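You operate a simulated robot arm through the tools that you are given. There is no shell and no other tool. Be economical: measure what you need, move in short steps, check, and stop when the job is done.

You are at the controls of a simulated robot arm. One attempt, no reset.

TASK
Put things in order on the top of the desk. At the end: the grey filter is in the brown carton (marked "FELT"); the green pin stands on top of the cream stub; the black stub stands where the grey filter stood; the orange brake pad stands where the black stub stood; whatever was shut is shut again. Leave all else as you found it, and nothing knocked over.

Only the result counts: the job must be done as asked and must still hold three seconds after the hand-in. Knocking over, shifting, dropping, spilling or breaking anything else fails it.

THE ROBOT
A 6-joint arm with a two-finger parallel gripper, fixed in place. Base frame: the origin is at the foot of the arm, x ahead of it, y to its left, z up; the work surface is at about z = 760. Units: mm, degrees, N and s.
With the tool pointing down near the work surface it reaches from about 240 to 640 mm from the base axis. Its first joint turns from -66.0 to 66.0 degrees. Payload 2.7 kg.
The tool frame sits at the grasp point between the pads (the TCP): z along the fingers, y along the line on which they close. The tips reach 23 mm beyond it. Largest opening 94 mm; finger width 38, thickness 10; the body of the gripper, 54 by 96 mm, starts 39 mm behind the TCP.
Orientation is that of the tool frame in the base frame, as a unit quaternion [x, y, z, w]. With the fingers straight down and closing along the base's y, the tool's x points along the base's -x, its y along +y and its z along -z.

THE INTERFACE
- The arm moves only by the tool servo_tool. Its argument "moves" is a list of rows, each a list of 7 numbers: the turn, a rotation vector about the tool's x, y, z in degrees, then the shift along the tool's x, y, z in mm, then the opening, from 0 (shut) to 1 (fully open). In form: [[ax, ay, az, tx, ty, tz, fingers], ...]. A call has 1 to 12 rows; each row is the pose to reach, as a shift and turn from the pose commanded when the call began, along the tool's axes at that moment. Each row takes 0.2 s and may step no farther than 50 mm and 8.6 degrees from the row before; otherwise, or with a gripper value out of range, the whole call is refused. A pose out of reach is approached as far as the arm can. The call stops where the force on the tool passes 40 N (or 10 N more than at its start, if that is more) or the arm is blocked; 0.2 s more then pass. The fingers move at their own pace (about 45 mm/s each) and stop on an object; they squeeze with about 40 N. The grip force told is the motor's: it shows also when the fingers shut on nothing. Time passes only in rows, and 0.2 s behind the last, so rows that repeat a pose let the fingers close. The reply holds the time, the measured pose of the TCP, the force on the tool along the base axes, the opening and the grip force, in the units named above and with some noise.
- Cameras (640 x 400 px; columns grow to the right, rows downward): "scene" is fixed at [68.4, -422.4, 1412.2]; the picture's right is [0.84, -0.54, 0.00], its down [-0.26, -0.41, -0.87] and it looks along [0.47, 0.74, -0.48] (base axes); focal length 375 px, centre (320, 200). "wrist" rides on the gripper at [-39, 0, -44] in the tool frame; the picture's right is [0.00, -1.00, 0.00], its down [0.97, 0.00, -0.24] and it looks along [0.24, 0.00, 0.97] (tool axes); focal length 218 px, centre (320, 200).
- get_image(camera): a new picture of that camera. The clock stands still meanwhile.
- locate(camera, pixels): for up to 12 pixels [column, row] of the newest picture of that camera ("zoom" is the newest enlarged one), the place [x, y, z] in the base frame of the surface seen there, good to about 2 mm. The clock stands still meanwhile.
- zoom(camera, box): a new picture of the part [left, top, right, bottom] of that camera's present view, enlarged. The clock stands still meanwhile.
- close_job(): hands the job in; it is judged then, once.

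Work in short steps. Measure before you move; look again where a grasp or a placing could have gone wrong, and mend it. You have 80 turns and 46 pictures in all, those below and enlarged ones among them. Open the gripper and draw the arm clear of the work before you hand the job in, unless the task says otherwise; then end with one line.

The tools are called after "Request:" by a JSON object that holds its "fn" and its "kwargs". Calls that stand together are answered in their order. servo_tool: Moves the arm, as the interface text tells. Its arguments: {"type":"object","properties":{"moves":{"type":"array","items":{"type":"array","items":{"type":"number"}}}},"required":["moves"]} The other tools are called the same way: get_image (camera) takes a picture; locate (camera, pixels) gives the place of the surface under pixels of a picture; zoom (camera, box) takes an enlarged picture of a part of a camera's view; close_job () hands the job in.

At the start:

```text
time_s: 0.0
ee_pos: [423.0, 21.9, 1209.4]
orientation: [0.0, 1.0, 0.001, 0.0]
ft_force: [0.3, 0.0, -0.1]
gripper_width: 94.2
grip_force: 0.0
```

scene: 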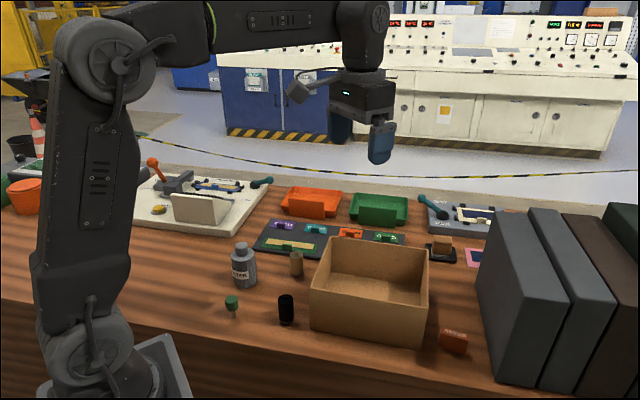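
wrist: 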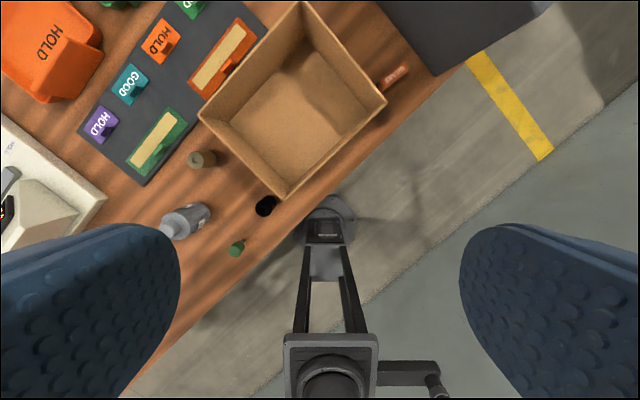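

The scene picture shows a grey can at (243,265), a tan stub at (296,263), a green pin at (231,305), a black stub at (286,309), an orange block at (453,341) and the open carton at (370,290). I zoom in to identify them.

Request:
{"fn": "zoom", "kwargs": {"camera": "scene", "box": [200, 220, 360, 340]}}

Request:
{"fn": "zoom", "kwargs": {"camera": "scene", "box": [300, 180, 500, 380]}}

Request:
{"fn": "zoom", "kwargs": {"camera": "scene", "box": [120, 140, 360, 260]}}

```text
3.33 times, centred on (280, 280) of scene
```

zoom: 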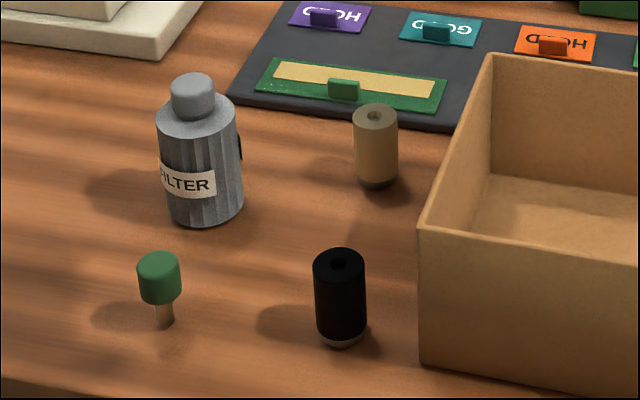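

```text
2.00 times, centred on (400, 280) of scene
```

zoom: 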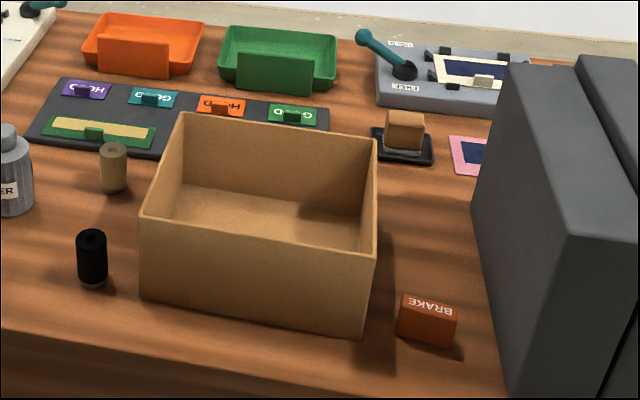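

```text
2.67 times, centred on (240, 200) of scene
```

zoom: 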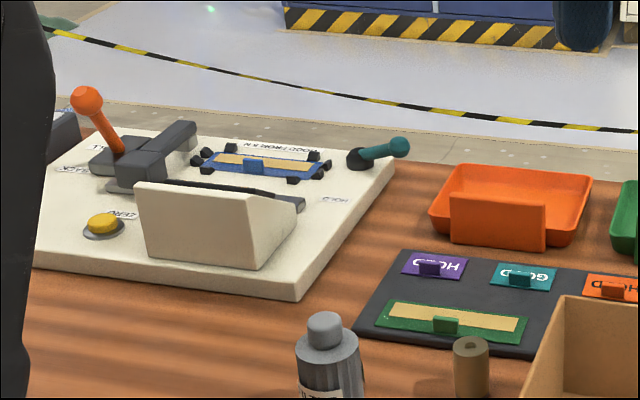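

Nothing appears shut; the carton is open. I measure objects with the scene view and get an enlarged wrist view.

Request:
{"fn": "zoom", "kwargs": {"camera": "wrist", "box": [140, 120, 300, 270]}}

Request:
{"fn": "locate", "kwargs": {"camera": "scene", "pixels": [[231, 299], [233, 316], [286, 296], [286, 322], [296, 252], [295, 274], [241, 245], [245, 262], [243, 286], [454, 332], [451, 349]]}}

Request:
{"fn": "locate", "kwargs": {"camera": "wrist", "pixels": [[303, 3], [201, 116], [284, 198], [385, 102], [290, 90], [330, 120], [395, 78], [265, 210], [198, 160], [236, 248], [190, 215]]}}

```text
2.67 times, centred on (220, 195) of wrist
```

zoom: 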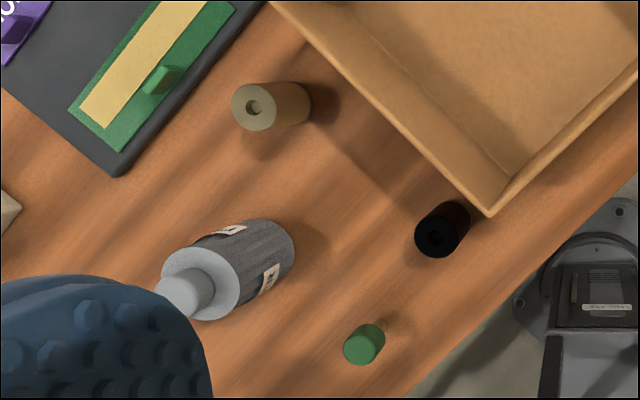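

```text
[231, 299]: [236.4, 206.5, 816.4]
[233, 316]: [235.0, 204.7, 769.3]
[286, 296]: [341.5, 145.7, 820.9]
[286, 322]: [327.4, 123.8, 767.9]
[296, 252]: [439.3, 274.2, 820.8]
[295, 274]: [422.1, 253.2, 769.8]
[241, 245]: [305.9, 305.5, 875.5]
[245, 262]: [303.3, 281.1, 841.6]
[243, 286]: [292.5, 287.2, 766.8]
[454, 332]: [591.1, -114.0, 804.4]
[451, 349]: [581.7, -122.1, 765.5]
```

```text
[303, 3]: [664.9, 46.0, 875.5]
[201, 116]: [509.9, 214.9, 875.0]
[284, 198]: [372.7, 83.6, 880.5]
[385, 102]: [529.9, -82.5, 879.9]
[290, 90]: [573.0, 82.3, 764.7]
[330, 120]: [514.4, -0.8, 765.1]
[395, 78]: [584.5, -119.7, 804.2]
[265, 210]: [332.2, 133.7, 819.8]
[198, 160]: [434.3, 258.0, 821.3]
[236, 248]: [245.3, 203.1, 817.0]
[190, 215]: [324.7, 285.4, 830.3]
```

Objects: pin ~(241,206), black stub ~(335,137), cream stub ~(433,263), filter ~(303,293), pad ~(587,-118). I move over the left group for a closer overhead measurement.

Request:
{"fn": "servo_tool", "kwargs": {"moves": [[0, 0, 0, 12, 28, 30, 1], [0, 0, 0, 24, 56, 60, 1], [0, 0, 0, 36, 85, 90, 1], [0, 0, 0, 48, 113, 120, 1], [0, 0, 0, 60, 141, 150, 1], [0, 0, 0, 72, 170, 180, 1], [0, 0, 0, 83, 198, 209, 1], [0, 0, 0, 83, 198, 209, 1]]}}

Request:
{"fn": "get_image", "kwargs": {"camera": "wrist"}}

```text
time_s: 1.8
ee_pos: [338.9, 219.8, 1001.8]
orientation: [0.0, 1.0, 0.0, 0.0]
ft_force: [0.5, 0.6, 0.1]
gripper_width: 94.1
grip_force: 0.0
```

```text
39 pictures are left
```

wrist: 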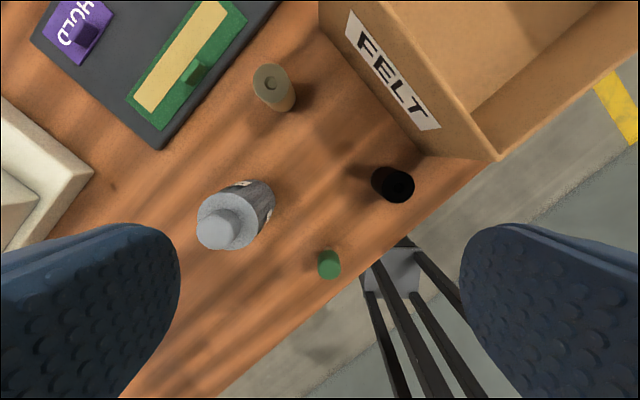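

The carton's FELT label shows at (390,70). I enlarge the stubs, filter and pin to measure edges.

Request:
{"fn": "zoom", "kwargs": {"camera": "wrist", "box": [180, 160, 340, 290]}}

Request:
{"fn": "zoom", "kwargs": {"camera": "wrist", "box": [240, 50, 310, 120]}}

Request:
{"fn": "zoom", "kwargs": {"camera": "wrist", "box": [360, 155, 425, 215]}}

```text
3.08 times, centred on (260, 225) of wrist
```

zoom: 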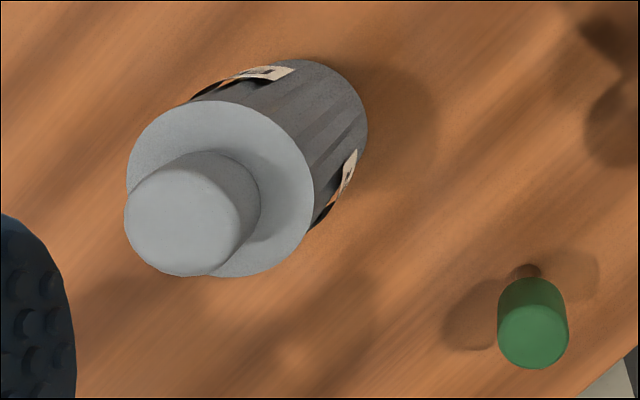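

```text
5.71 times, centred on (275, 85) of wrist
```

zoom: 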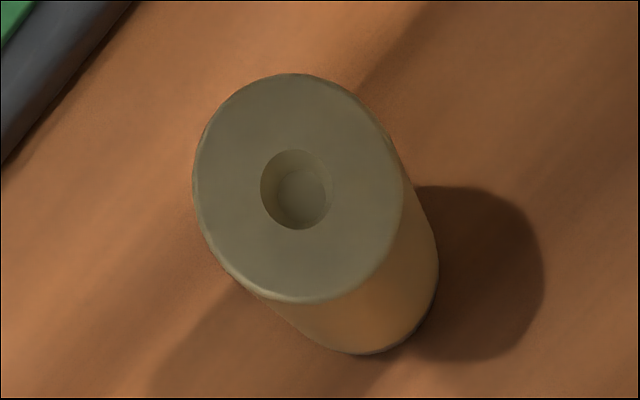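

```text
6.67 times, centred on (392, 185) of wrist
```

zoom: 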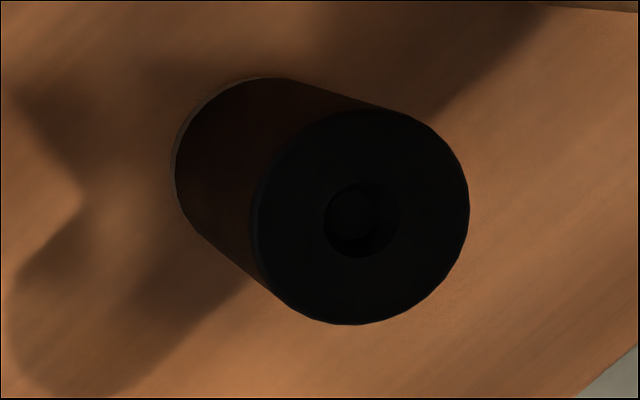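

I locate the top centres: cream (271,83), black (398,187.5), filter shoulder/cap (240,208)/(215,232), pin head (329,269.5).

Request:
{"fn": "locate", "kwargs": {"camera": "wrist", "pixels": [[262, 90], [280, 75], [271, 83], [398, 187.5], [388, 187], [410, 187], [245, 205], [215, 232], [329, 269.5], [200, 212], [273, 195], [270.5, 84]]}}

Request:
{"fn": "zoom", "kwargs": {"camera": "scene", "box": [215, 280, 255, 330]}}

```text
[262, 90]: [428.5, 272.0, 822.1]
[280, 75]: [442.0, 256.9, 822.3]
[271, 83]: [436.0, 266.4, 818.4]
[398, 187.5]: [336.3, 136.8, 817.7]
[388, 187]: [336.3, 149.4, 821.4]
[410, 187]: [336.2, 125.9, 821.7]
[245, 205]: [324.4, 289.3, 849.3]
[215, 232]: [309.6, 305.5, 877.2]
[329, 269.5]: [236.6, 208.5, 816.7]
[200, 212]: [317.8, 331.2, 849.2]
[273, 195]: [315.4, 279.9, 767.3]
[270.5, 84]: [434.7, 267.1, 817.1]
```

```text
8.00 times, centred on (235, 305) of scene
```

zoom: 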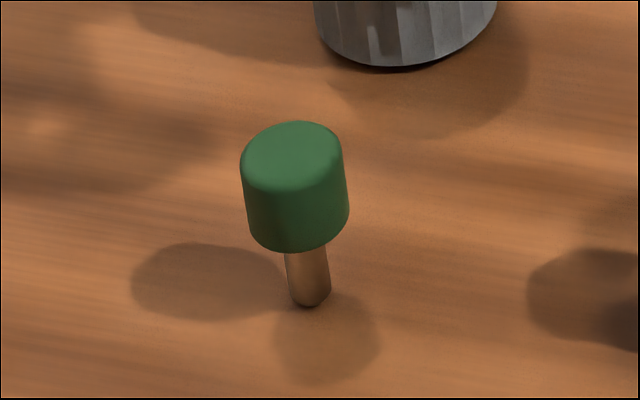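

Computed centres: cream stub (435.1,265.6), black stub (335.9,138.3), filter (308.3,307.3), pin (237.3,209.0). I go above the filter first, then check the pose before descending.

Request:
{"fn": "servo_tool", "kwargs": {"moves": [[0, 0, 0, 10, 29, 15, 1], [0, 0, 0, 20, 58, 30, 1], [0, 0, 0, 31, 87, 50, 1], [0, 0, 0, 31, 87, 75, 1], [0, 0, 0, 31, 87, 75, 1]]}}

Request:
{"fn": "get_image", "kwargs": {"camera": "wrist"}}

```text
time_s: 3.0
ee_pos: [308.5, 307.8, 926.9]
orientation: [0.0, 1.0, 0.0, 0.0]
ft_force: [0.2, 0.5, -0.6]
gripper_width: 94.1
grip_force: 0.1
```

```text
34 pictures are left
```

wrist: 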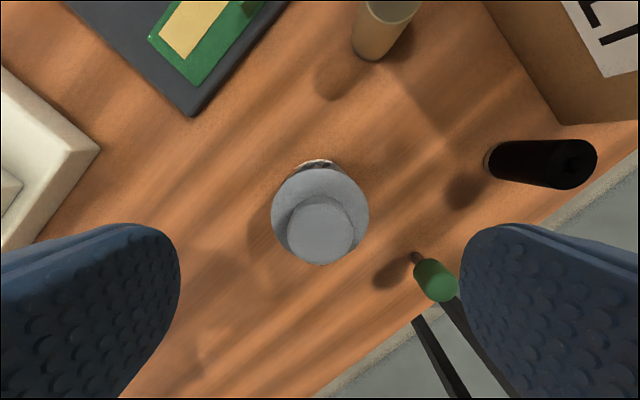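

The filter is centred between the fingers (320,215). I descend to TCP z≈845 and close.

Request:
{"fn": "servo_tool", "kwargs": {"moves": [[0, 0, 0, 0, 0, 30, 1], [0, 0, 0, 0, 0, 60, 1], [0, 0, 0, 0, 0, 82, 1], [0, 0, 0, 0, 0, 82, 1], [0, 0, 0, 0, 0, 82, 0.4], [0, 0, 0, 0, 0, 82, 0.4], [0, 0, 0, 0, 0, 82, 0.4], [0, 0, 0, 0, 0, 82, 0.4], [0, 0, 0, 0, 0, 82, 0.4], [0, 0, 0, 0, 0, 82, 0.4]]}}

```text
time_s: 5.2
ee_pos: [310.5, 307.4, 844.5]
orientation: [0.0, 1.0, 0.0, -0.001]
ft_force: [-0.2, -0.3, -0.1]
gripper_width: 56.7
grip_force: 40.2
```

Gripped at 56.7 mm with 40 N. I lift 50 mm as a check, then up to clear the carton rim.

Request:
{"fn": "servo_tool", "kwargs": {"moves": [[0, 0, 0, 0, 0, -20, 0.4], [0, 0, 0, 0, 0, -50, 0.4], [0, 0, 0, 0, 0, -90, 0.4], [0, 0, 0, 0, 0, -130, 0.4], [0, 0, 0, 0, 0, -165, 0.4], [0, 0, 0, 0, 0, -165, 0.4]]}}

```text
time_s: 6.6
ee_pos: [309.0, 307.3, 1010.2]
orientation: [0.0, 1.0, 0.001, 0.0]
ft_force: [-0.4, 0.3, -0.6]
gripper_width: 56.7
grip_force: 40.1
```

Filter held at z 1010 (its bottom ≈ 927, above the 880 rim). I carry it over the carton centre (519,66).

Request:
{"fn": "servo_tool", "kwargs": {"moves": [[0, 0, 0, -23, -27, 0, 0.4], [0, 0, 0, -52, -60, 0, 0.4], [0, 0, 0, -79, -90, 0, 0.4], [0, 0, 0, -105, -120, 0, 0.4], [0, 0, 0, -131, -150, 0, 0.4], [0, 0, 0, -157, -180, 0, 0.4], [0, 0, 0, -184, -211, 0, 0.4], [0, 0, 0, -200, -230, 0, 0.4], [0, 0, 0, -210, -241, 0, 0.4], [0, 0, 0, -210, -241, 0, 0.4]]}}

Request:
{"fn": "get_image", "kwargs": {"camera": "scene"}}

Request:
{"fn": "get_image", "kwargs": {"camera": "wrist"}}

```text
time_s: 8.8
ee_pos: [519.8, 64.4, 1008.0]
orientation: [0.001, 1.0, -0.001, 0.0]
ft_force: [0.4, 0.0, -0.6]
gripper_width: 56.9
grip_force: 39.8
```

```text
33 pictures are left
```

scene: 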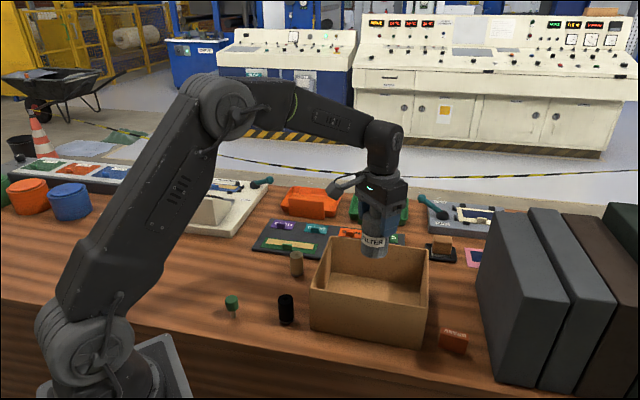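

```text
32 pictures are left
```

wrist: 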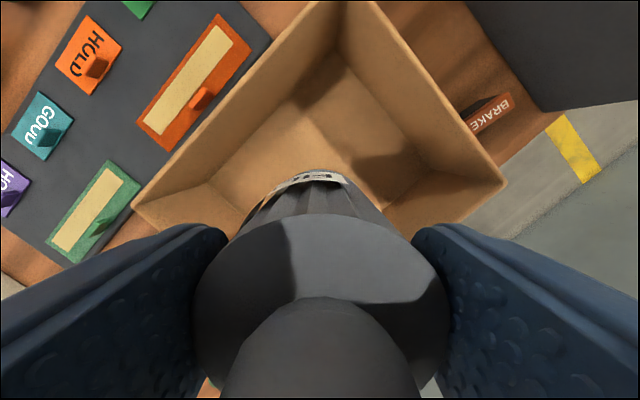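

The filter is over the carton centre. I lower it to just above the floor.

Request:
{"fn": "servo_tool", "kwargs": {"moves": [[0, 0, 0, 0, 0, 30, 0.4], [0, 0, 0, 0, 0, 65, 0.4], [0, 0, 0, 0, 0, 100, 0.4], [0, 0, 0, 0, 0, 130, 0.4], [0, 0, 0, 0, 0, 148, 0.4], [0, 0, 0, 0, 0, 154, 0.4], [0, 0, 0, 0, 0, 156, 0.4], [0, 0, 0, 0, 0, 158, 0.4], [0, 0, 0, 0, 0, 160, 0.4], [0, 0, 0, 0, 0, 160, 0.4]]}}

```text
time_s: 11.0
ee_pos: [520.4, 64.9, 850.0]
orientation: [0.0, 1.0, 0.0, 0.001]
ft_force: [-3.4, -0.5, 9.8]
gripper_width: 56.8
grip_force: 40.3
```

Contact: 9.8 N upward at z≈850. I open and withdraw upward.

Request:
{"fn": "servo_tool", "kwargs": {"moves": [[0, 0, 0, 0, 0, 0, 0.6], [0, 0, 0, 0, 0, 0, 0.75], [0, 0, 0, 0, 0, 0, 0.85], [0, 0, 0, 0, 0, 0, 0.85], [0, 0, 0, 0, 0, -20, 0.85], [0, 0, 0, 0, 0, -60, 0.85], [0, 0, 0, 0, 0, -105, 0.9], [0, 0, 0, 0, 0, -140, 1], [0, 0, 0, 0, 0, -140, 1]]}}

Request:
{"fn": "get_image", "kwargs": {"camera": "wrist"}}

```text
time_s: 13.0
ee_pos: [521.3, 65.6, 989.3]
orientation: [0.0, 1.0, 0.001, 0.0]
ft_force: [0.1, 0.3, 0.3]
gripper_width: 93.9
grip_force: 0.0
```

```text
31 pictures are left
```

wrist: 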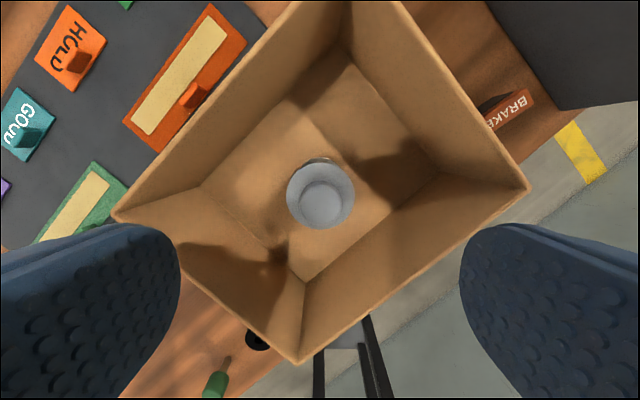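

The filter stands upright in the carton at (320,195). Next I move above the pin, at z≈890, to take a precise hover picture.

Request:
{"fn": "servo_tool", "kwargs": {"moves": [[0, 0, 0, 25, 13, 0, 1], [0, 0, 0, 60, 30, 0, 1], [0, 0, 0, 98, 50, 0, 1], [0, 0, 0, 137, 70, 0, 1], [0, 0, 0, 176, 90, 0, 1], [0, 0, 0, 215, 109, 20, 1], [0, 0, 0, 250, 127, 45, 1], [0, 0, 0, 275, 140, 75, 1], [0, 0, 0, 282, 143, 98, 1], [0, 0, 0, 282, 143, 98, 1], [0, 0, 0, 282, 143, 98, 1]]}}

Request:
{"fn": "get_image", "kwargs": {"camera": "wrist"}}

Request:
{"fn": "zoom", "kwargs": {"camera": "wrist", "box": [260, 150, 380, 250]}}

```text
time_s: 15.4
ee_pos: [238.0, 208.3, 889.1]
orientation: [0.0, 1.0, 0.0, 0.0]
ft_force: [-0.2, 0.1, -0.9]
gripper_width: 93.9
grip_force: 0.2
```

```text
30 pictures are left
```

wrist: 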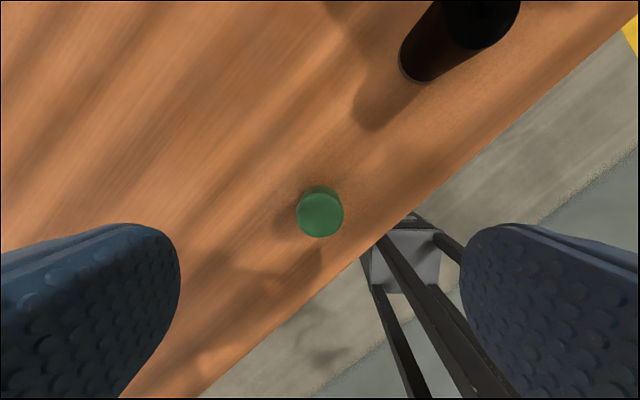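

```text
4.00 times, centred on (320, 200) of wrist
```

zoom: 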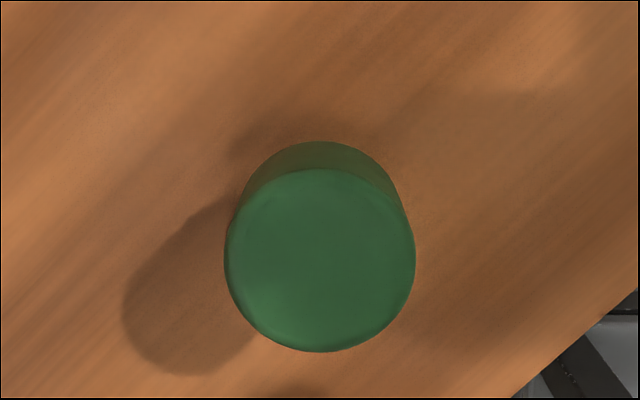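

Pin head centre is at wrist (319.9,215.0), about 0.9 mm toward +x of the tool axis (which projects at row 216.6); head Ø≈27 mm. I correct, descend 70 mm and close.

Request:
{"fn": "servo_tool", "kwargs": {"moves": [[0, 0, 0, -0.9, 0, 25, 1], [0, 0, 0, -0.9, 0, 50, 1], [0, 0, 0, -0.9, 0, 70, 1], [0, 0, 0, -0.9, 0, 70, 0.6], [0, 0, 0, -0.9, 0, 70, 0.4], [0, 0, 0, -0.9, 0, 70, 0.1], [0, 0, 0, -0.9, 0, 70, 0.1], [0, 0, 0, -0.9, 0, 70, 0.1], [0, 0, 0, -0.9, 0, 70, 0.1], [0, 0, 0, -0.9, 0, 70, 0.1]]}}

```text
time_s: 17.6
ee_pos: [238.9, 209.3, 821.3]
orientation: [0.0, 1.0, 0.0, -0.001]
ft_force: [-0.2, 0.4, 0.3]
gripper_width: 26.0
grip_force: 39.6
```

Gripped (26 mm). I lift and move to a spot 60 mm short of the cream stub to measure its hole.

Request:
{"fn": "servo_tool", "kwargs": {"moves": [[0, 0, 0, 0, 0, -20, 0.1], [0, 0, 0, 0, 0, -55, 0.1], [0, 0, 0, 0, 0, -90, 0.1], [0, 0, 0, -20, 8, -104.6, 0.1], [0, 0, 0, -55, 23, -104.6, 0.1], [0, 0, 0, -90, 37, -104.6, 0.1], [0, 0, 0, -120, 50, -104.6, 0.1], [0, 0, 0, -137.2, 56.7, -104.6, 0.1], [0, 0, 0, -137.2, 56.7, -104.6, 0.1], [0, 0, 0, -137.2, 56.7, -104.6, 0.1]]}}

Request:
{"fn": "get_image", "kwargs": {"camera": "wrist"}}

Request:
{"fn": "zoom", "kwargs": {"camera": "wrist", "box": [260, 50, 380, 150]}}

```text
time_s: 19.8
ee_pos: [375.0, 264.0, 924.8]
orientation: [0.0, 1.0, 0.0, 0.0]
ft_force: [0.0, 1.1, -0.6]
gripper_width: 26.0
grip_force: 39.8
```

```text
28 pictures are left
```

wrist: 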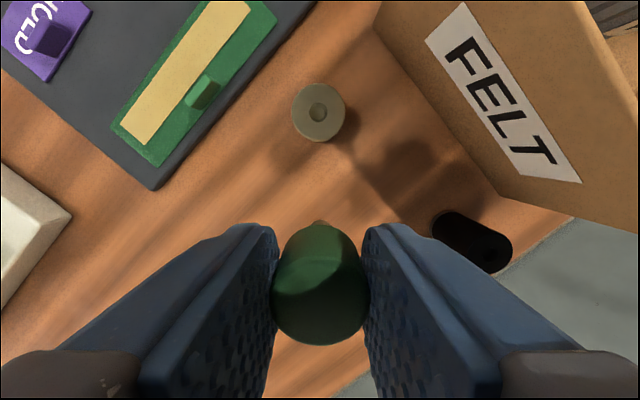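

```text
4.00 times, centred on (320, 100) of wrist
```

zoom: 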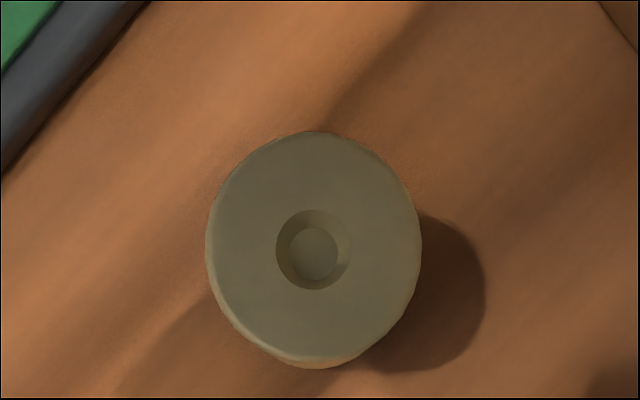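

The hole is centred at wrist (318.4,112.3), which puts it +59.4 mm in x and +1.0 mm in y from the tool; the pin is centred in the pads. I move to hover with the stem tip a few mm above the hole.

Request:
{"fn": "servo_tool", "kwargs": {"moves": [[0, 0, 0, -25, 0.5, 0, 0.1], [0, 0, 0, -50, 1, 0, 0.1], [0, 0, 0, -59.4, 1, 15, 0.1], [0, 0, 0, -59.4, 1, 35, 0.1], [0, 0, 0, -59.4, 1, 44, 0.1], [0, 0, 0, -59.4, 1, 44, 0.1], [0, 0, 0, -59.4, 1, 44, 0.1]]}}

Request:
{"fn": "zoom", "kwargs": {"camera": "scene", "box": [270, 220, 320, 285]}}

Request:
{"fn": "get_image", "kwargs": {"camera": "wrist"}}

```text
time_s: 21.4
ee_pos: [434.7, 265.5, 882.7]
orientation: [0.0, 1.0, 0.001, 0.0]
ft_force: [-4.7, -2.8, 20.8]
gripper_width: 26.3
grip_force: 40.5
```

```text
6.15 times, centred on (295, 252) of scene
```

zoom: 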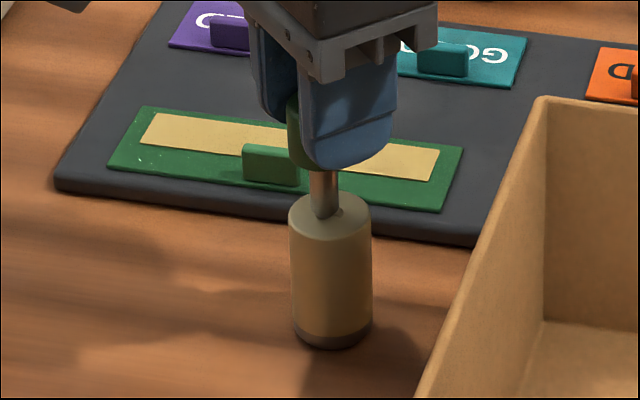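

```text
25 pictures are left
```

wrist: 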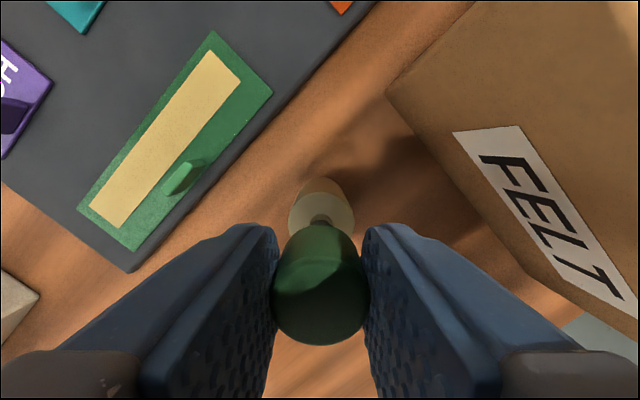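

The stem tip already touches the stub top (20.8 N at z 882.7), and in the zoom the stem (col 325) looks left of the stub centre (331). I lift 8 mm and look closely.

Request:
{"fn": "servo_tool", "kwargs": {"moves": [[0, 0, 0, 0, 0, -4, 0.1], [0, 0, 0, 0, 0, -8, 0.1], [0, 0, 0, 0, 0, -8, 0.1]]}}

Request:
{"fn": "zoom", "kwargs": {"camera": "scene", "box": [280, 238, 312, 258]}}

```text
time_s: 22.2
ee_pos: [434.0, 265.3, 889.6]
orientation: [0.0, 1.0, 0.0, -0.001]
ft_force: [0.5, 0.3, -0.9]
gripper_width: 25.9
grip_force: 39.8
```

```text
16.00 times, centred on (296, 248) of scene
```

zoom: 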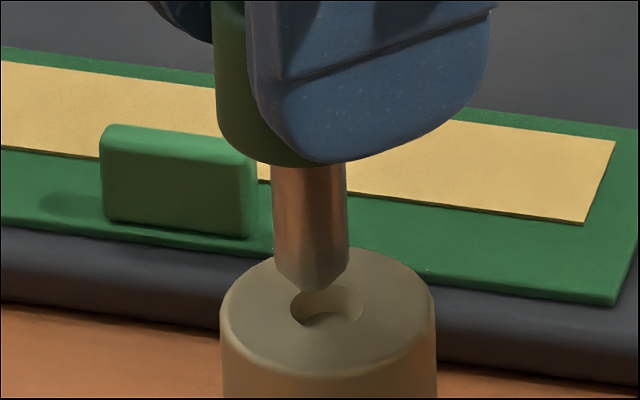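

Clear view: the stem tip centre at about col 312, the hole centre at (327.5,306). I locate the hole, rim and stem surfaces in this zoom.

Request:
{"fn": "locate", "kwargs": {"camera": "zoom", "pixels": [[325, 321], [340, 316], [260, 310], [400, 310], [327, 350], [312, 200], [312, 260], [278, 240], [345, 240], [312, 286], [355, 300], [297, 312]]}}

```text
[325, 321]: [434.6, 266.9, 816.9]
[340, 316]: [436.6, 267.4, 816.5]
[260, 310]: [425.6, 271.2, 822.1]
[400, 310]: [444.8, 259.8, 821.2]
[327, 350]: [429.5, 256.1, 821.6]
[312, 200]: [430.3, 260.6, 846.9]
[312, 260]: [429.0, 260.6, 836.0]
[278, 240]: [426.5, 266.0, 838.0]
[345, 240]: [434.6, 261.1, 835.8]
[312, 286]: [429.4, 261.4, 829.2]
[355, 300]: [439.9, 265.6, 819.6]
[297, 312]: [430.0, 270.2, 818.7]
```

The socket is ~5 mm deep (bottom z≈816.7); stem axis ≈(432,265.1) versus hole centre ≈(435.3,265.7). I shift +3.1 mm in x, +0.4 mm in y and look again.

Request:
{"fn": "servo_tool", "kwargs": {"moves": [[0, 0, 0, -3.1, 0.4, 0, 0.1], [0, 0, 0, -3.1, 0.4, 0, 0.1], [0, 0, 0, -3.1, 0.4, 0, 0.1]]}}

Request:
{"fn": "zoom", "kwargs": {"camera": "scene", "box": [280, 238, 312, 258]}}

Request:
{"fn": "locate", "kwargs": {"camera": "zoom", "pixels": [[327, 180], [327, 200], [327, 220], [327, 240], [327, 260], [327, 270], [295, 200], [359, 200], [295, 240], [359, 240], [300, 150], [330, 280]]}}

```text
time_s: 23.0
ee_pos: [438.2, 265.6, 889.4]
orientation: [0.0, 1.0, 0.001, 0.0]
ft_force: [-0.4, 0.3, -0.2]
gripper_width: 25.9
grip_force: 39.8
```

```text
16.00 times, centred on (296, 248) of scene
```

zoom: 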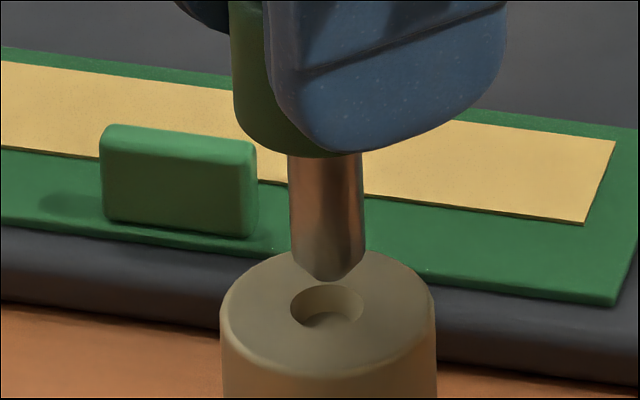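

```text
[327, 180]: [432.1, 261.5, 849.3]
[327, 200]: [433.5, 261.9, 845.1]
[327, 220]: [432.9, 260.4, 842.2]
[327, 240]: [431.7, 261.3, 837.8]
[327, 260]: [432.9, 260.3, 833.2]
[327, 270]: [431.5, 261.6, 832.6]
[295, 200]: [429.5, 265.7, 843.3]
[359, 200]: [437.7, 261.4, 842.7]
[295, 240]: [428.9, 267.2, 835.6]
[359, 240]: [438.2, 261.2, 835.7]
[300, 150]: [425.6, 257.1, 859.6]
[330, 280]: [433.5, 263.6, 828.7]
```

Stem (289–365) is now centred over the hole (291–364) and the located axis (435.2,265.8) matches. I descend gently.

Request:
{"fn": "servo_tool", "kwargs": {"moves": [[0, 0, 0, 0, 0, 4, 0.1], [0, 0, 0, 0, 0, 6, 0.1], [0, 0, 0, 0, 0, 7, 0.1], [0, 0, 0, 0, 0, 8, 0.1], [0, 0, 0, 0, 0, 9, 0.1], [0, 0, 0, 0, 0, 9, 0.1]]}}

Request:
{"fn": "zoom", "kwargs": {"camera": "scene", "box": [280, 238, 312, 258]}}

```text
time_s: 24.4
ee_pos: [437.7, 266.0, 883.3]
orientation: [0.0, 1.0, 0.001, 0.002]
ft_force: [-5.5, -2.0, 27.8]
gripper_width: 25.9
grip_force: 40.1
```

```text
16.00 times, centred on (296, 248) of scene
```

zoom: 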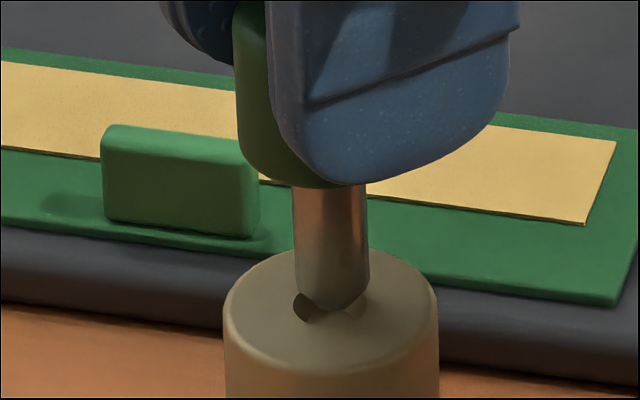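

Contact again at 28 N with the tip visible at the hole but not in. I look from the wrist camera to judge the other direction.

Request:
{"fn": "zoom", "kwargs": {"camera": "wrist", "box": [270, 160, 370, 240]}}

Request:
{"fn": "locate", "kwargs": {"camera": "scene", "pixels": [[296.5, 250], [296.5, 251.5], [296.5, 252.5], [296.5, 253.2], [295.3, 253.6], [298, 253.4], [292, 253.4], [301.2, 253.4], [296.5, 255.5], [294.9, 250], [298.4, 250]]}}

```text
5.00 times, centred on (320, 200) of wrist
```

zoom: 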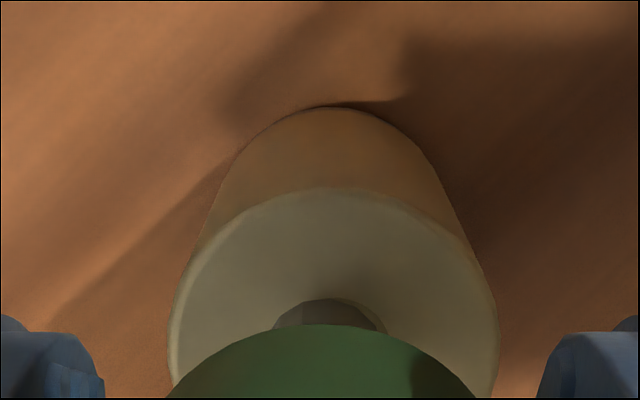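

```text
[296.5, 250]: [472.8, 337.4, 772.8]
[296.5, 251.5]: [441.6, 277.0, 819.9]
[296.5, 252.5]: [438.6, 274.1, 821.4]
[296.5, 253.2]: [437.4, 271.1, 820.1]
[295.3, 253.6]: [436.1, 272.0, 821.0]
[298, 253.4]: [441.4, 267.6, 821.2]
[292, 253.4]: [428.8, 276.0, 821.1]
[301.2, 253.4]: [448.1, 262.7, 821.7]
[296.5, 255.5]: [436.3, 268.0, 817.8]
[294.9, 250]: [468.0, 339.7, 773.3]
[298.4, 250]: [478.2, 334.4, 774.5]
```

Wrist zoom: stub centre col 333 vs pin head 321.5 → hole is ~1.2 mm toward −y; this agrees with the scene view (tip ~1.6 mm too far). I lift 6 mm, shift by (−1.25,−1.2), and descend again.

Request:
{"fn": "servo_tool", "kwargs": {"moves": [[0, 0, 0, 0, 0, -4, 0.1], [0, 0, 0, 1.25, -1.2, -4, 0.1], [0, 0, 0, 1.25, -1.2, -4, 0.1], [0, 0, 0, 1.25, -1.2, -3, 0.1], [0, 0, 0, 1.25, -1.2, -2, 0.1], [0, 0, 0, 1.25, -1.2, -1, 0.1], [0, 0, 0, 1.25, -1.2, 0, 0.1], [0, 0, 0, 1.25, -1.2, 0, 0.1]]}}

Request:
{"fn": "zoom", "kwargs": {"camera": "scene", "box": [280, 238, 312, 258]}}

```text
time_s: 26.2
ee_pos: [437.6, 264.6, 883.5]
orientation: [0.001, 1.0, 0.001, 0.002]
ft_force: [-6.7, -2.6, 33.3]
gripper_width: 26.1
grip_force: 39.6
```

```text
16.00 times, centred on (296, 248) of scene
```

zoom: 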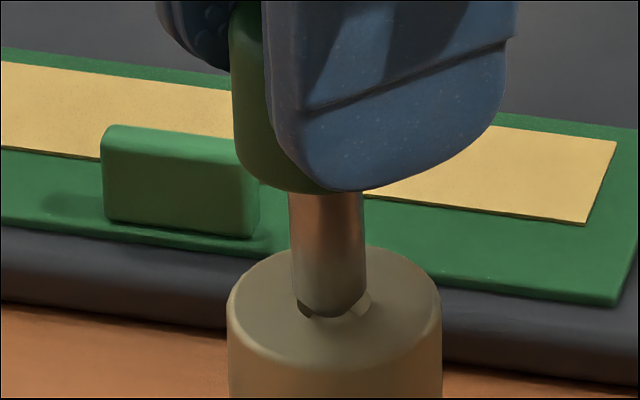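

Pressing drags the stub (+1 mm) because the arm bows outward under load. I lift 5 mm to unload and measure alignment free of force.

Request:
{"fn": "servo_tool", "kwargs": {"moves": [[0, 0, 0, 0, 0, -3, 0.1], [0, 0, 0, 0, 0, -6, 0.1], [0, 0, 0, 0, 0, -6, 0.1], [0, 0, 0, 0, 0, -6, 0.1]]}}

Request:
{"fn": "zoom", "kwargs": {"camera": "scene", "box": [280, 238, 312, 258]}}

Request:
{"fn": "zoom", "kwargs": {"camera": "wrist", "box": [270, 160, 370, 240]}}

```text
time_s: 27.2
ee_pos: [436.8, 265.1, 887.5]
orientation: [0.0, 1.0, 0.0, 0.0]
ft_force: [-0.3, -0.4, -0.2]
gripper_width: 26.1
grip_force: 39.9
```

```text
16.00 times, centred on (296, 248) of scene
```

zoom: 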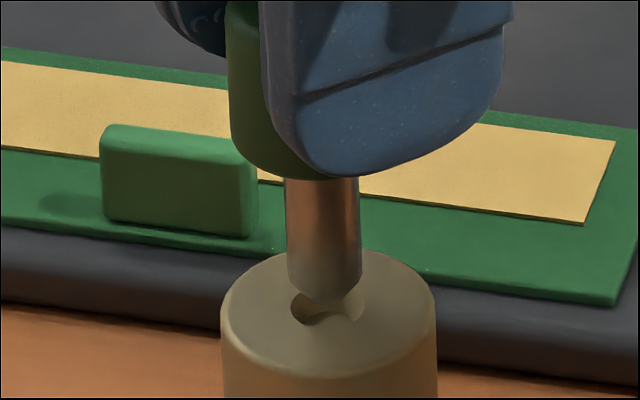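

```text
5.00 times, centred on (320, 200) of wrist
```

zoom: 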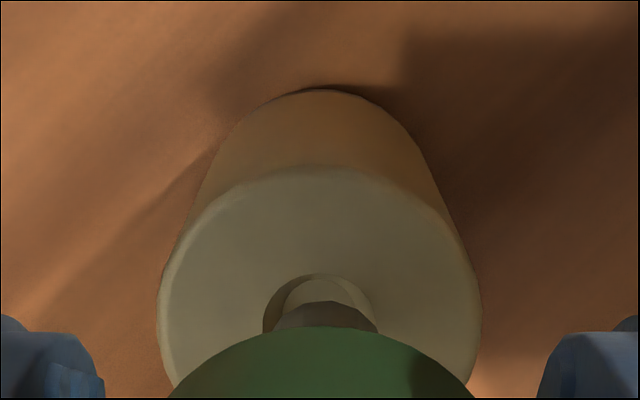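

Unloaded the stub is back at its place (220–436). Stem is 0.55 mm left in the scene view and 0.86 mm toward −y in the wrist view → correction (+1.2,+0.86). I shift and descend just to light contact.

Request:
{"fn": "servo_tool", "kwargs": {"moves": [[0, 0, 0, -1.2, 0.86, 0, 0.1], [0, 0, 0, -1.2, 0.86, 0, 0.1], [0, 0, 0, -1.2, 0.86, 1, 0.1], [0, 0, 0, -1.2, 0.86, 2, 0.1], [0, 0, 0, -1.2, 0.86, 3, 0.1], [0, 0, 0, -1.2, 0.86, 3, 0.1]]}}

Request:
{"fn": "zoom", "kwargs": {"camera": "scene", "box": [284, 242, 308, 257]}}

```text
time_s: 28.6
ee_pos: [438.6, 265.8, 882.8]
orientation: [0.0, 1.0, 0.0, -0.001]
ft_force: [-0.6, -0.6, -0.7]
gripper_width: 25.9
grip_force: 40.1
```

```text
16.00 times, centred on (296, 250) of scene
```

zoom: 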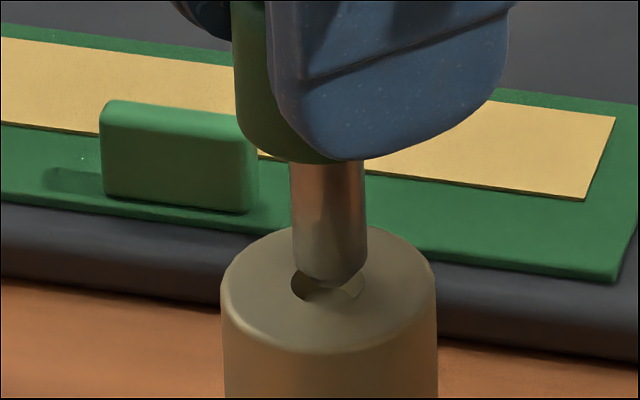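

No contact yet at z 883; the stem (293–367) is ~0.3 mm right of the hole (291–365) and perhaps 0.7 mm far. I nudge (−0.5,−0.5) and go down in fine steps.

Request:
{"fn": "servo_tool", "kwargs": {"moves": [[0, 0, 0, 0.5, -0.5, 0, 0.1], [0, 0, 0, 0.5, -0.5, 0, 0.1], [0, 0, 0, 0.5, -0.5, 0.7, 0.1], [0, 0, 0, 0.5, -0.5, 1.4, 0.1], [0, 0, 0, 0.5, -0.5, 2, 0.1], [0, 0, 0, 0.5, -0.5, 2, 0.1]]}}

```text
time_s: 30.0
ee_pos: [438.2, 266.1, 883.9]
orientation: [0.0, 1.0, 0.001, 0.001]
ft_force: [-3.1, -0.8, 14.4]
gripper_width: 26.1
grip_force: 40.1
```

Light contact at 14 N. I run a small spiral search (±1 mm) under this light load to let the tip fall in.

Request:
{"fn": "servo_tool", "kwargs": {"moves": [[0, 0, 0, 0.5, 0, 0, 0.1], [0, 0, 0, 0.5, -0.5, 0, 0.1], [0, 0, 0, 0, -0.6, 0, 0.1], [0, 0, 0, -0.5, -0.5, 0, 0.1], [0, 0, 0, -0.6, 0, 0, 0.1], [0, 0, 0, -0.5, 0.5, 0, 0.1], [0, 0, 0, 0, 0.6, 0, 0.1], [0, 0, 0, 0.5, 0.6, 0, 0.1], [0, 0, 0, 1, 0.5, 0, 0.1], [0, 0, 0, 1.1, 0, 0, 0.1], [0, 0, 0, 1, -0.6, 0, 0.1], [0, 0, 0, 0.6, -1.1, 0, 0.1]]}}

Request:
{"fn": "zoom", "kwargs": {"camera": "scene", "box": [284, 242, 308, 257]}}

```text
time_s: 32.6
ee_pos: [435.8, 265.3, 882.1]
orientation: [-0.001, 1.0, 0.0, 0.001]
ft_force: [3.7, 2.8, 20.2]
gripper_width: 26.2
grip_force: 39.7
```

```text
16.00 times, centred on (296, 250) of scene
```

zoom: 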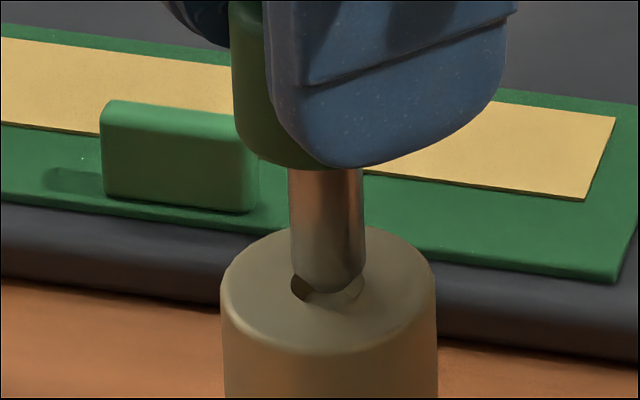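

Visually the tip is aligned but friction under load sticks it. I lift, recentre at my best estimate and slide with a much lighter load in fine steps.

Request:
{"fn": "servo_tool", "kwargs": {"moves": [[0, 0, 0, -0.45, 0.6, -3, 0.1], [0, 0, 0, -0.45, 0.6, -2, 0.1], [0, 0, 0, -0.45, 0.6, -1.3, 0.1], [0, 0, 0, -0.1, 0.6, -1.2, 0.1], [0, 0, 0, -0.1, 0.2, -1.2, 0.1], [0, 0, 0, -0.5, 0.2, -1.1, 0.1], [0, 0, 0, -0.9, 0.2, -1.1, 0.1], [0, 0, 0, -0.9, 0.6, -1.1, 0.1], [0, 0, 0, -0.9, 1.0, -1.1, 0.1], [0, 0, 0, -0.5, 1.0, -1, 0.1], [0, 0, 0, -0.1, 1.0, -1, 0.1], [0, 0, 0, -0.3, 0.7, -1, 0.1]]}}

```text
time_s: 35.2
ee_pos: [436.4, 265.4, 882.3]
orientation: [0.0, 1.0, 0.0, 0.0]
ft_force: [0.1, -0.2, 8.7]
gripper_width: 25.8
grip_force: 40.0
```

Still in contact (8.7 N). I take a close zoom at this light load and locate points on stem and rim.

Request:
{"fn": "zoom", "kwargs": {"camera": "scene", "box": [288, 245, 304, 255]}}

```text
16.00 times, centred on (296, 250) of scene
```

zoom: 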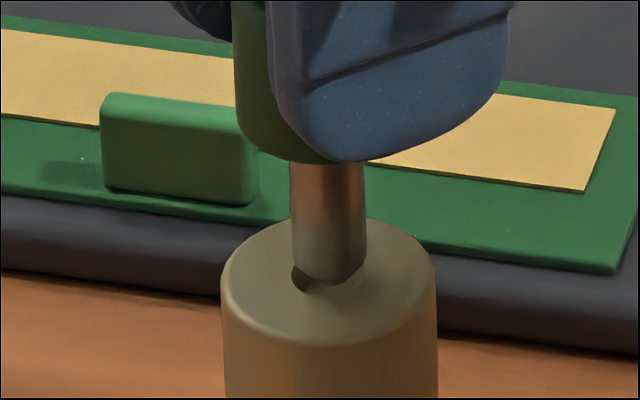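

The stem bottom (296–368) is still ~0.5 mm right of the hole centre (328). I shift by about (−0.5,+0.3) with a fine raster at this light load.

Request:
{"fn": "servo_tool", "kwargs": {"moves": [[0, 0, 0, 0.3, 0.2, -0.3, 0.1], [0, 0, 0, 0.5, 0.3, -0.2, 0.1], [0, 0, 0, 0.8, 0.4, -0.1, 0.1], [0, 0, 0, 0.8, 0.1, -0.1, 0.1], [0, 0, 0, 0.5, 0, -0.1, 0.1], [0, 0, 0, 0.2, -0.1, -0.1, 0.1], [0, 0, 0, 0.2, -0.5, -0.1, 0.1], [0, 0, 0, 0.6, -0.5, 0, 0.1], [0, 0, 0, 1, -0.5, 0, 0.1], [0, 0, 0, 1.2, -0.1, 0, 0.1], [0, 0, 0, 1.2, 0.4, 0, 0.1], [0, 0, 0, 0.7, 0.1, 0, 0.1]]}}

Request:
{"fn": "zoom", "kwargs": {"camera": "wrist", "box": [290, 190, 350, 235]}}

```text
time_s: 37.8
ee_pos: [436.3, 265.1, 882.5]
orientation: [-0.001, 1.0, 0.0, -0.001]
ft_force: [-1.2, 1.2, 1.5]
gripper_width: 26.1
grip_force: 39.9
```

```text
8.89 times, centred on (320, 212) of wrist
```

zoom: 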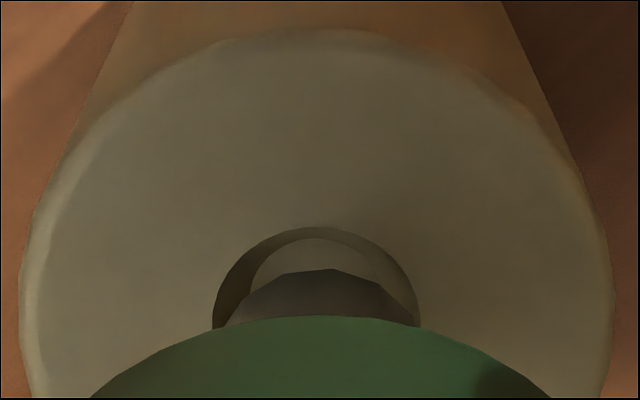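

Vertical force dropped to 1.5 N with small side forces — the tip seems to have dropped in. I push down gently in steps to test.

Request:
{"fn": "servo_tool", "kwargs": {"moves": [[0, 0, 0, 0, 0, 0.7, 0.1], [0, 0, 0, 0, 0, 1.4, 0.1], [0, 0, 0, 0, 0, 2, 0.1], [0, 0, 0, 0, 0, 2, 0.1]]}}

```text
time_s: 38.8
ee_pos: [436.6, 265.8, 883.1]
orientation: [-0.001, 1.0, 0.001, 0.001]
ft_force: [-4.9, -3.6, 26.3]
gripper_width: 26.4
grip_force: 40.6
```

The force rose again. I back off 2 mm to read the force once more at the same height and compare.

Request:
{"fn": "servo_tool", "kwargs": {"moves": [[0, 0, 0, 0, 0, -2, 0.1], [0, 0, 0, 0, 0, -2, 0.1], [0, 0, 0, 0, 0, -2, 0.1]]}}

Request:
{"fn": "zoom", "kwargs": {"camera": "scene", "box": [284, 242, 308, 257]}}

```text
time_s: 39.6
ee_pos: [437.1, 264.2, 881.7]
orientation: [0.0, 1.0, 0.0, 0.001]
ft_force: [1.3, 1.2, 12.3]
gripper_width: 26.0
grip_force: 40.2
```

```text
16.00 times, centred on (296, 250) of scene
```

zoom: 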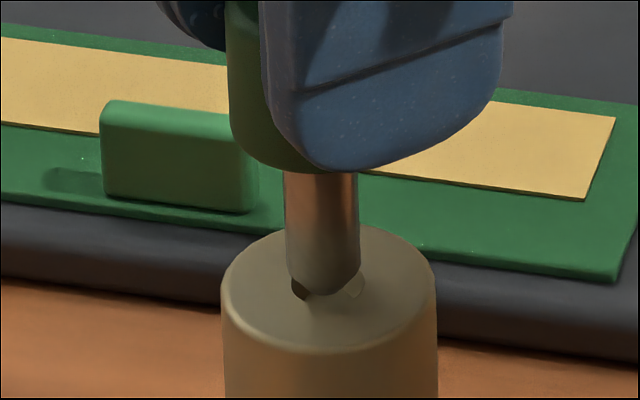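

Both loaded images now triangulate the hole at commanded ≈(436.8,266.35), i.e. (+0.75,+0.5) from here. I lift clear, move there, and lower straight down.

Request:
{"fn": "servo_tool", "kwargs": {"moves": [[0, 0, 0, 0, 0, -2, 0.1], [0, 0, 0, -0.75, 0.5, -2, 0.1], [0, 0, 0, -0.75, 0.5, -2, 0.1], [0, 0, 0, -0.75, 0.5, -1, 0.1], [0, 0, 0, -0.75, 0.5, 0, 0.1], [0, 0, 0, -0.75, 0.5, 0.5, 0.1], [0, 0, 0, -0.75, 0.5, 0.5, 0.1]]}}

Request:
{"fn": "zoom", "kwargs": {"camera": "scene", "box": [284, 242, 308, 257]}}

```text
time_s: 41.2
ee_pos: [437.5, 265.9, 884.0]
orientation: [0.0, 1.0, 0.001, 0.001]
ft_force: [0.2, -0.6, 5.3]
gripper_width: 26.0
grip_force: 40.2
```

```text
16.00 times, centred on (296, 250) of scene
```

zoom: 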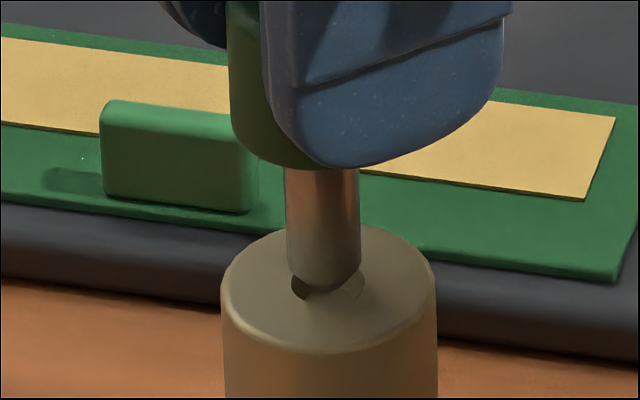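

Now only laterally off: stem centre 325 vs hole 328 (0.45 mm), fore-aft matches. I nudge (+0.4,−0.25) and press slightly.

Request:
{"fn": "servo_tool", "kwargs": {"moves": [[0, 0, 0, 0, 0, -1, 0.1], [0, 0, 0, -0.4, -0.25, -1, 0.1], [0, 0, 0, -0.4, -0.25, -0.5, 0.1], [0, 0, 0, -0.4, -0.25, 0, 0.1], [0, 0, 0, -0.4, -0.25, 0.5, 0.1], [0, 0, 0, -0.4, -0.25, 1, 0.1], [0, 0, 0, -0.4, -0.25, 1, 0.1]]}}

Request:
{"fn": "zoom", "kwargs": {"camera": "scene", "box": [284, 242, 308, 257]}}

```text
time_s: 42.8
ee_pos: [438.9, 265.5, 882.7]
orientation: [0.0, 1.0, 0.001, 0.0]
ft_force: [-5.1, -1.6, 17.5]
gripper_width: 26.1
grip_force: 40.0
```

```text
16.00 times, centred on (296, 250) of scene
```

zoom: 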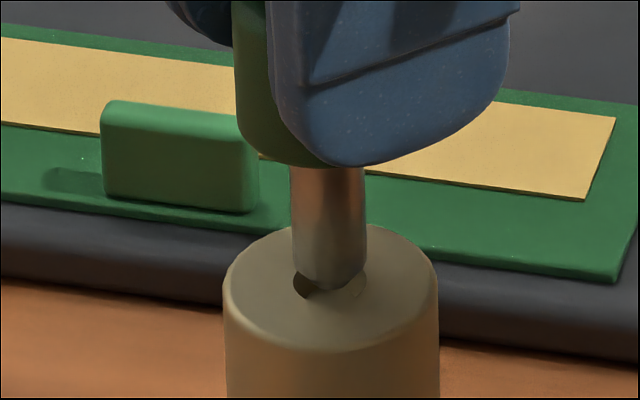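

Lateral alignment is now exact, yet it's blocked. I locate the tip's height against the rim to see whether it sits at the stub's top plane.

Request:
{"fn": "locate", "kwargs": {"camera": "zoom", "pixels": [[330, 286], [330, 283], [325, 285], [335, 284], [330, 278], [330, 270], [330, 250], [300, 292], [362, 288], [330, 296], [330, 310], [330, 320]]}}

```text
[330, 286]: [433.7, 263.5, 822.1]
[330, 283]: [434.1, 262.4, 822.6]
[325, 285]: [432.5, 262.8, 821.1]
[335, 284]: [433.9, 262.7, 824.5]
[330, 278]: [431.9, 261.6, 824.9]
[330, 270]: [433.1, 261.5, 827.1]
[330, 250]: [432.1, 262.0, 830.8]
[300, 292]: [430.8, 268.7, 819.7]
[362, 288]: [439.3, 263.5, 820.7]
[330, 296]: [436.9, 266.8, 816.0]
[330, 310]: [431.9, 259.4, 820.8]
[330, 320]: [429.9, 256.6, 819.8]
```

The tip's end lies in the stub-top plane (z≈822) and centred on the hole within ~1 mm, so the socket doesn't admit it; the pin will stand on top. I unload to near-zero force before releasing.

Request:
{"fn": "servo_tool", "kwargs": {"moves": [[0, 0, 0, 0.2, -0.2, -1.2, 0.1], [0, 0, 0, 0.2, -0.2, -1.8, 0.1], [0, 0, 0, 0.2, -0.2, -1.8, 0.1], [0, 0, 0, 0.2, -0.2, -1.8, 0.1]]}}

```text
time_s: 43.8
ee_pos: [436.7, 265.2, 883.4]
orientation: [-0.001, 1.0, -0.002, -0.001]
ft_force: [0.2, -0.2, 0.2]
gripper_width: 25.9
grip_force: 40.3
```

Force is zero at this height; I lower 0.3 mm steps to feel the first contact.

Request:
{"fn": "servo_tool", "kwargs": {"moves": [[0, 0, 0, 0, 0, 0.2, 0.1], [0, 0, 0, 0, 0, 0.4, 0.1], [0, 0, 0, 0, 0, 0.4, 0.1]]}}

```text
time_s: 44.6
ee_pos: [437.6, 265.9, 882.5]
orientation: [0.001, 1.0, 0.0, 0.0]
ft_force: [-0.2, -0.1, -1.5]
gripper_width: 25.9
grip_force: 40.2
```

Still no contact; continue lowering in small steps.

Request:
{"fn": "servo_tool", "kwargs": {"moves": [[0, 0, 0, 0, 0, 0.3, 0.1], [0, 0, 0, 0, 0, 0.6, 0.1], [0, 0, 0, 0, 0, 0.6, 0.1], [0, 0, 0, 0, 0, 0.6, 0.1]]}}

```text
time_s: 45.6
ee_pos: [438.1, 266.1, 882.2]
orientation: [0.0, 1.0, 0.0, 0.0]
ft_force: [-1.5, 0.6, 5.7]
gripper_width: 25.9
grip_force: 40.0
```

Contact at 5.7 N. I back off 0.5 mm and open slowly, then look before lifting.

Request:
{"fn": "servo_tool", "kwargs": {"moves": [[0, 0, 0, 0, 0, -0.4, 0.1], [0, 0, 0, 0, 0, -0.4, 0.26], [0, 0, 0, 0, 0, -0.4, 0.29], [0, 0, 0, 0, 0, -0.4, 0.31], [0, 0, 0, 0, 0, -0.4, 0.33], [0, 0, 0, 0, 0, -0.4, 0.35], [0, 0, 0, 0, 0, -0.4, 0.35]]}}

Request:
{"fn": "zoom", "kwargs": {"camera": "scene", "box": [280, 230, 312, 265]}}

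```text
time_s: 47.2
ee_pos: [437.2, 266.1, 882.3]
orientation: [0.001, 1.0, 0.0, -0.001]
ft_force: [0.7, -0.2, 0.3]
gripper_width: 33.1
grip_force: 0.0
```

```text
11.43 times, centred on (296, 248) of scene
```

zoom: 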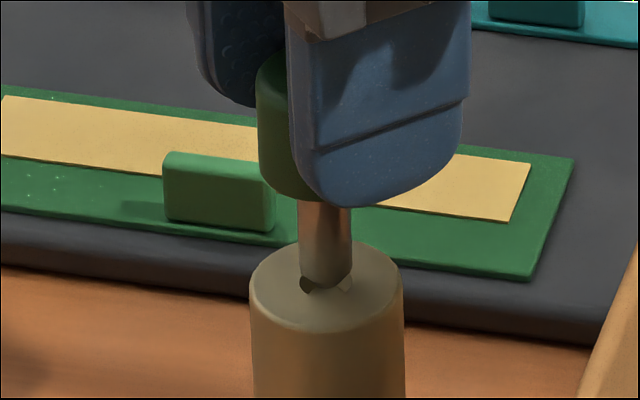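

The pin stands on the stub with 33 mm opening. I open wide and draw straight up, then look.

Request:
{"fn": "servo_tool", "kwargs": {"moves": [[0, 0, 0, 0, 0, -0.4, 0.45], [0, 0, 0, 0, 0, -0.4, 0.6], [0, 0, 0, 0, 0, -0.4, 0.7], [0, 0, 0, 0, 0, -10, 0.7], [0, 0, 0, 0, 0, -30, 0.7], [0, 0, 0, 0, 0, -60, 0.7], [0, 0, 0, 0, 0, -100, 0.7], [0, 0, 0, 0, 0, -100, 0.7]]}}

Request:
{"fn": "get_image", "kwargs": {"camera": "scene"}}

```text
time_s: 49.0
ee_pos: [436.5, 265.5, 981.6]
orientation: [-0.001, 1.0, -0.001, 0.0]
ft_force: [0.5, 1.3, -0.8]
gripper_width: 65.7
grip_force: 0.0
```

```text
9 pictures are left
```

scene: 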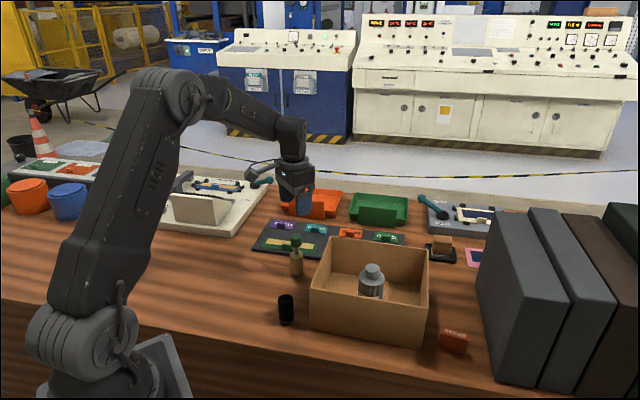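

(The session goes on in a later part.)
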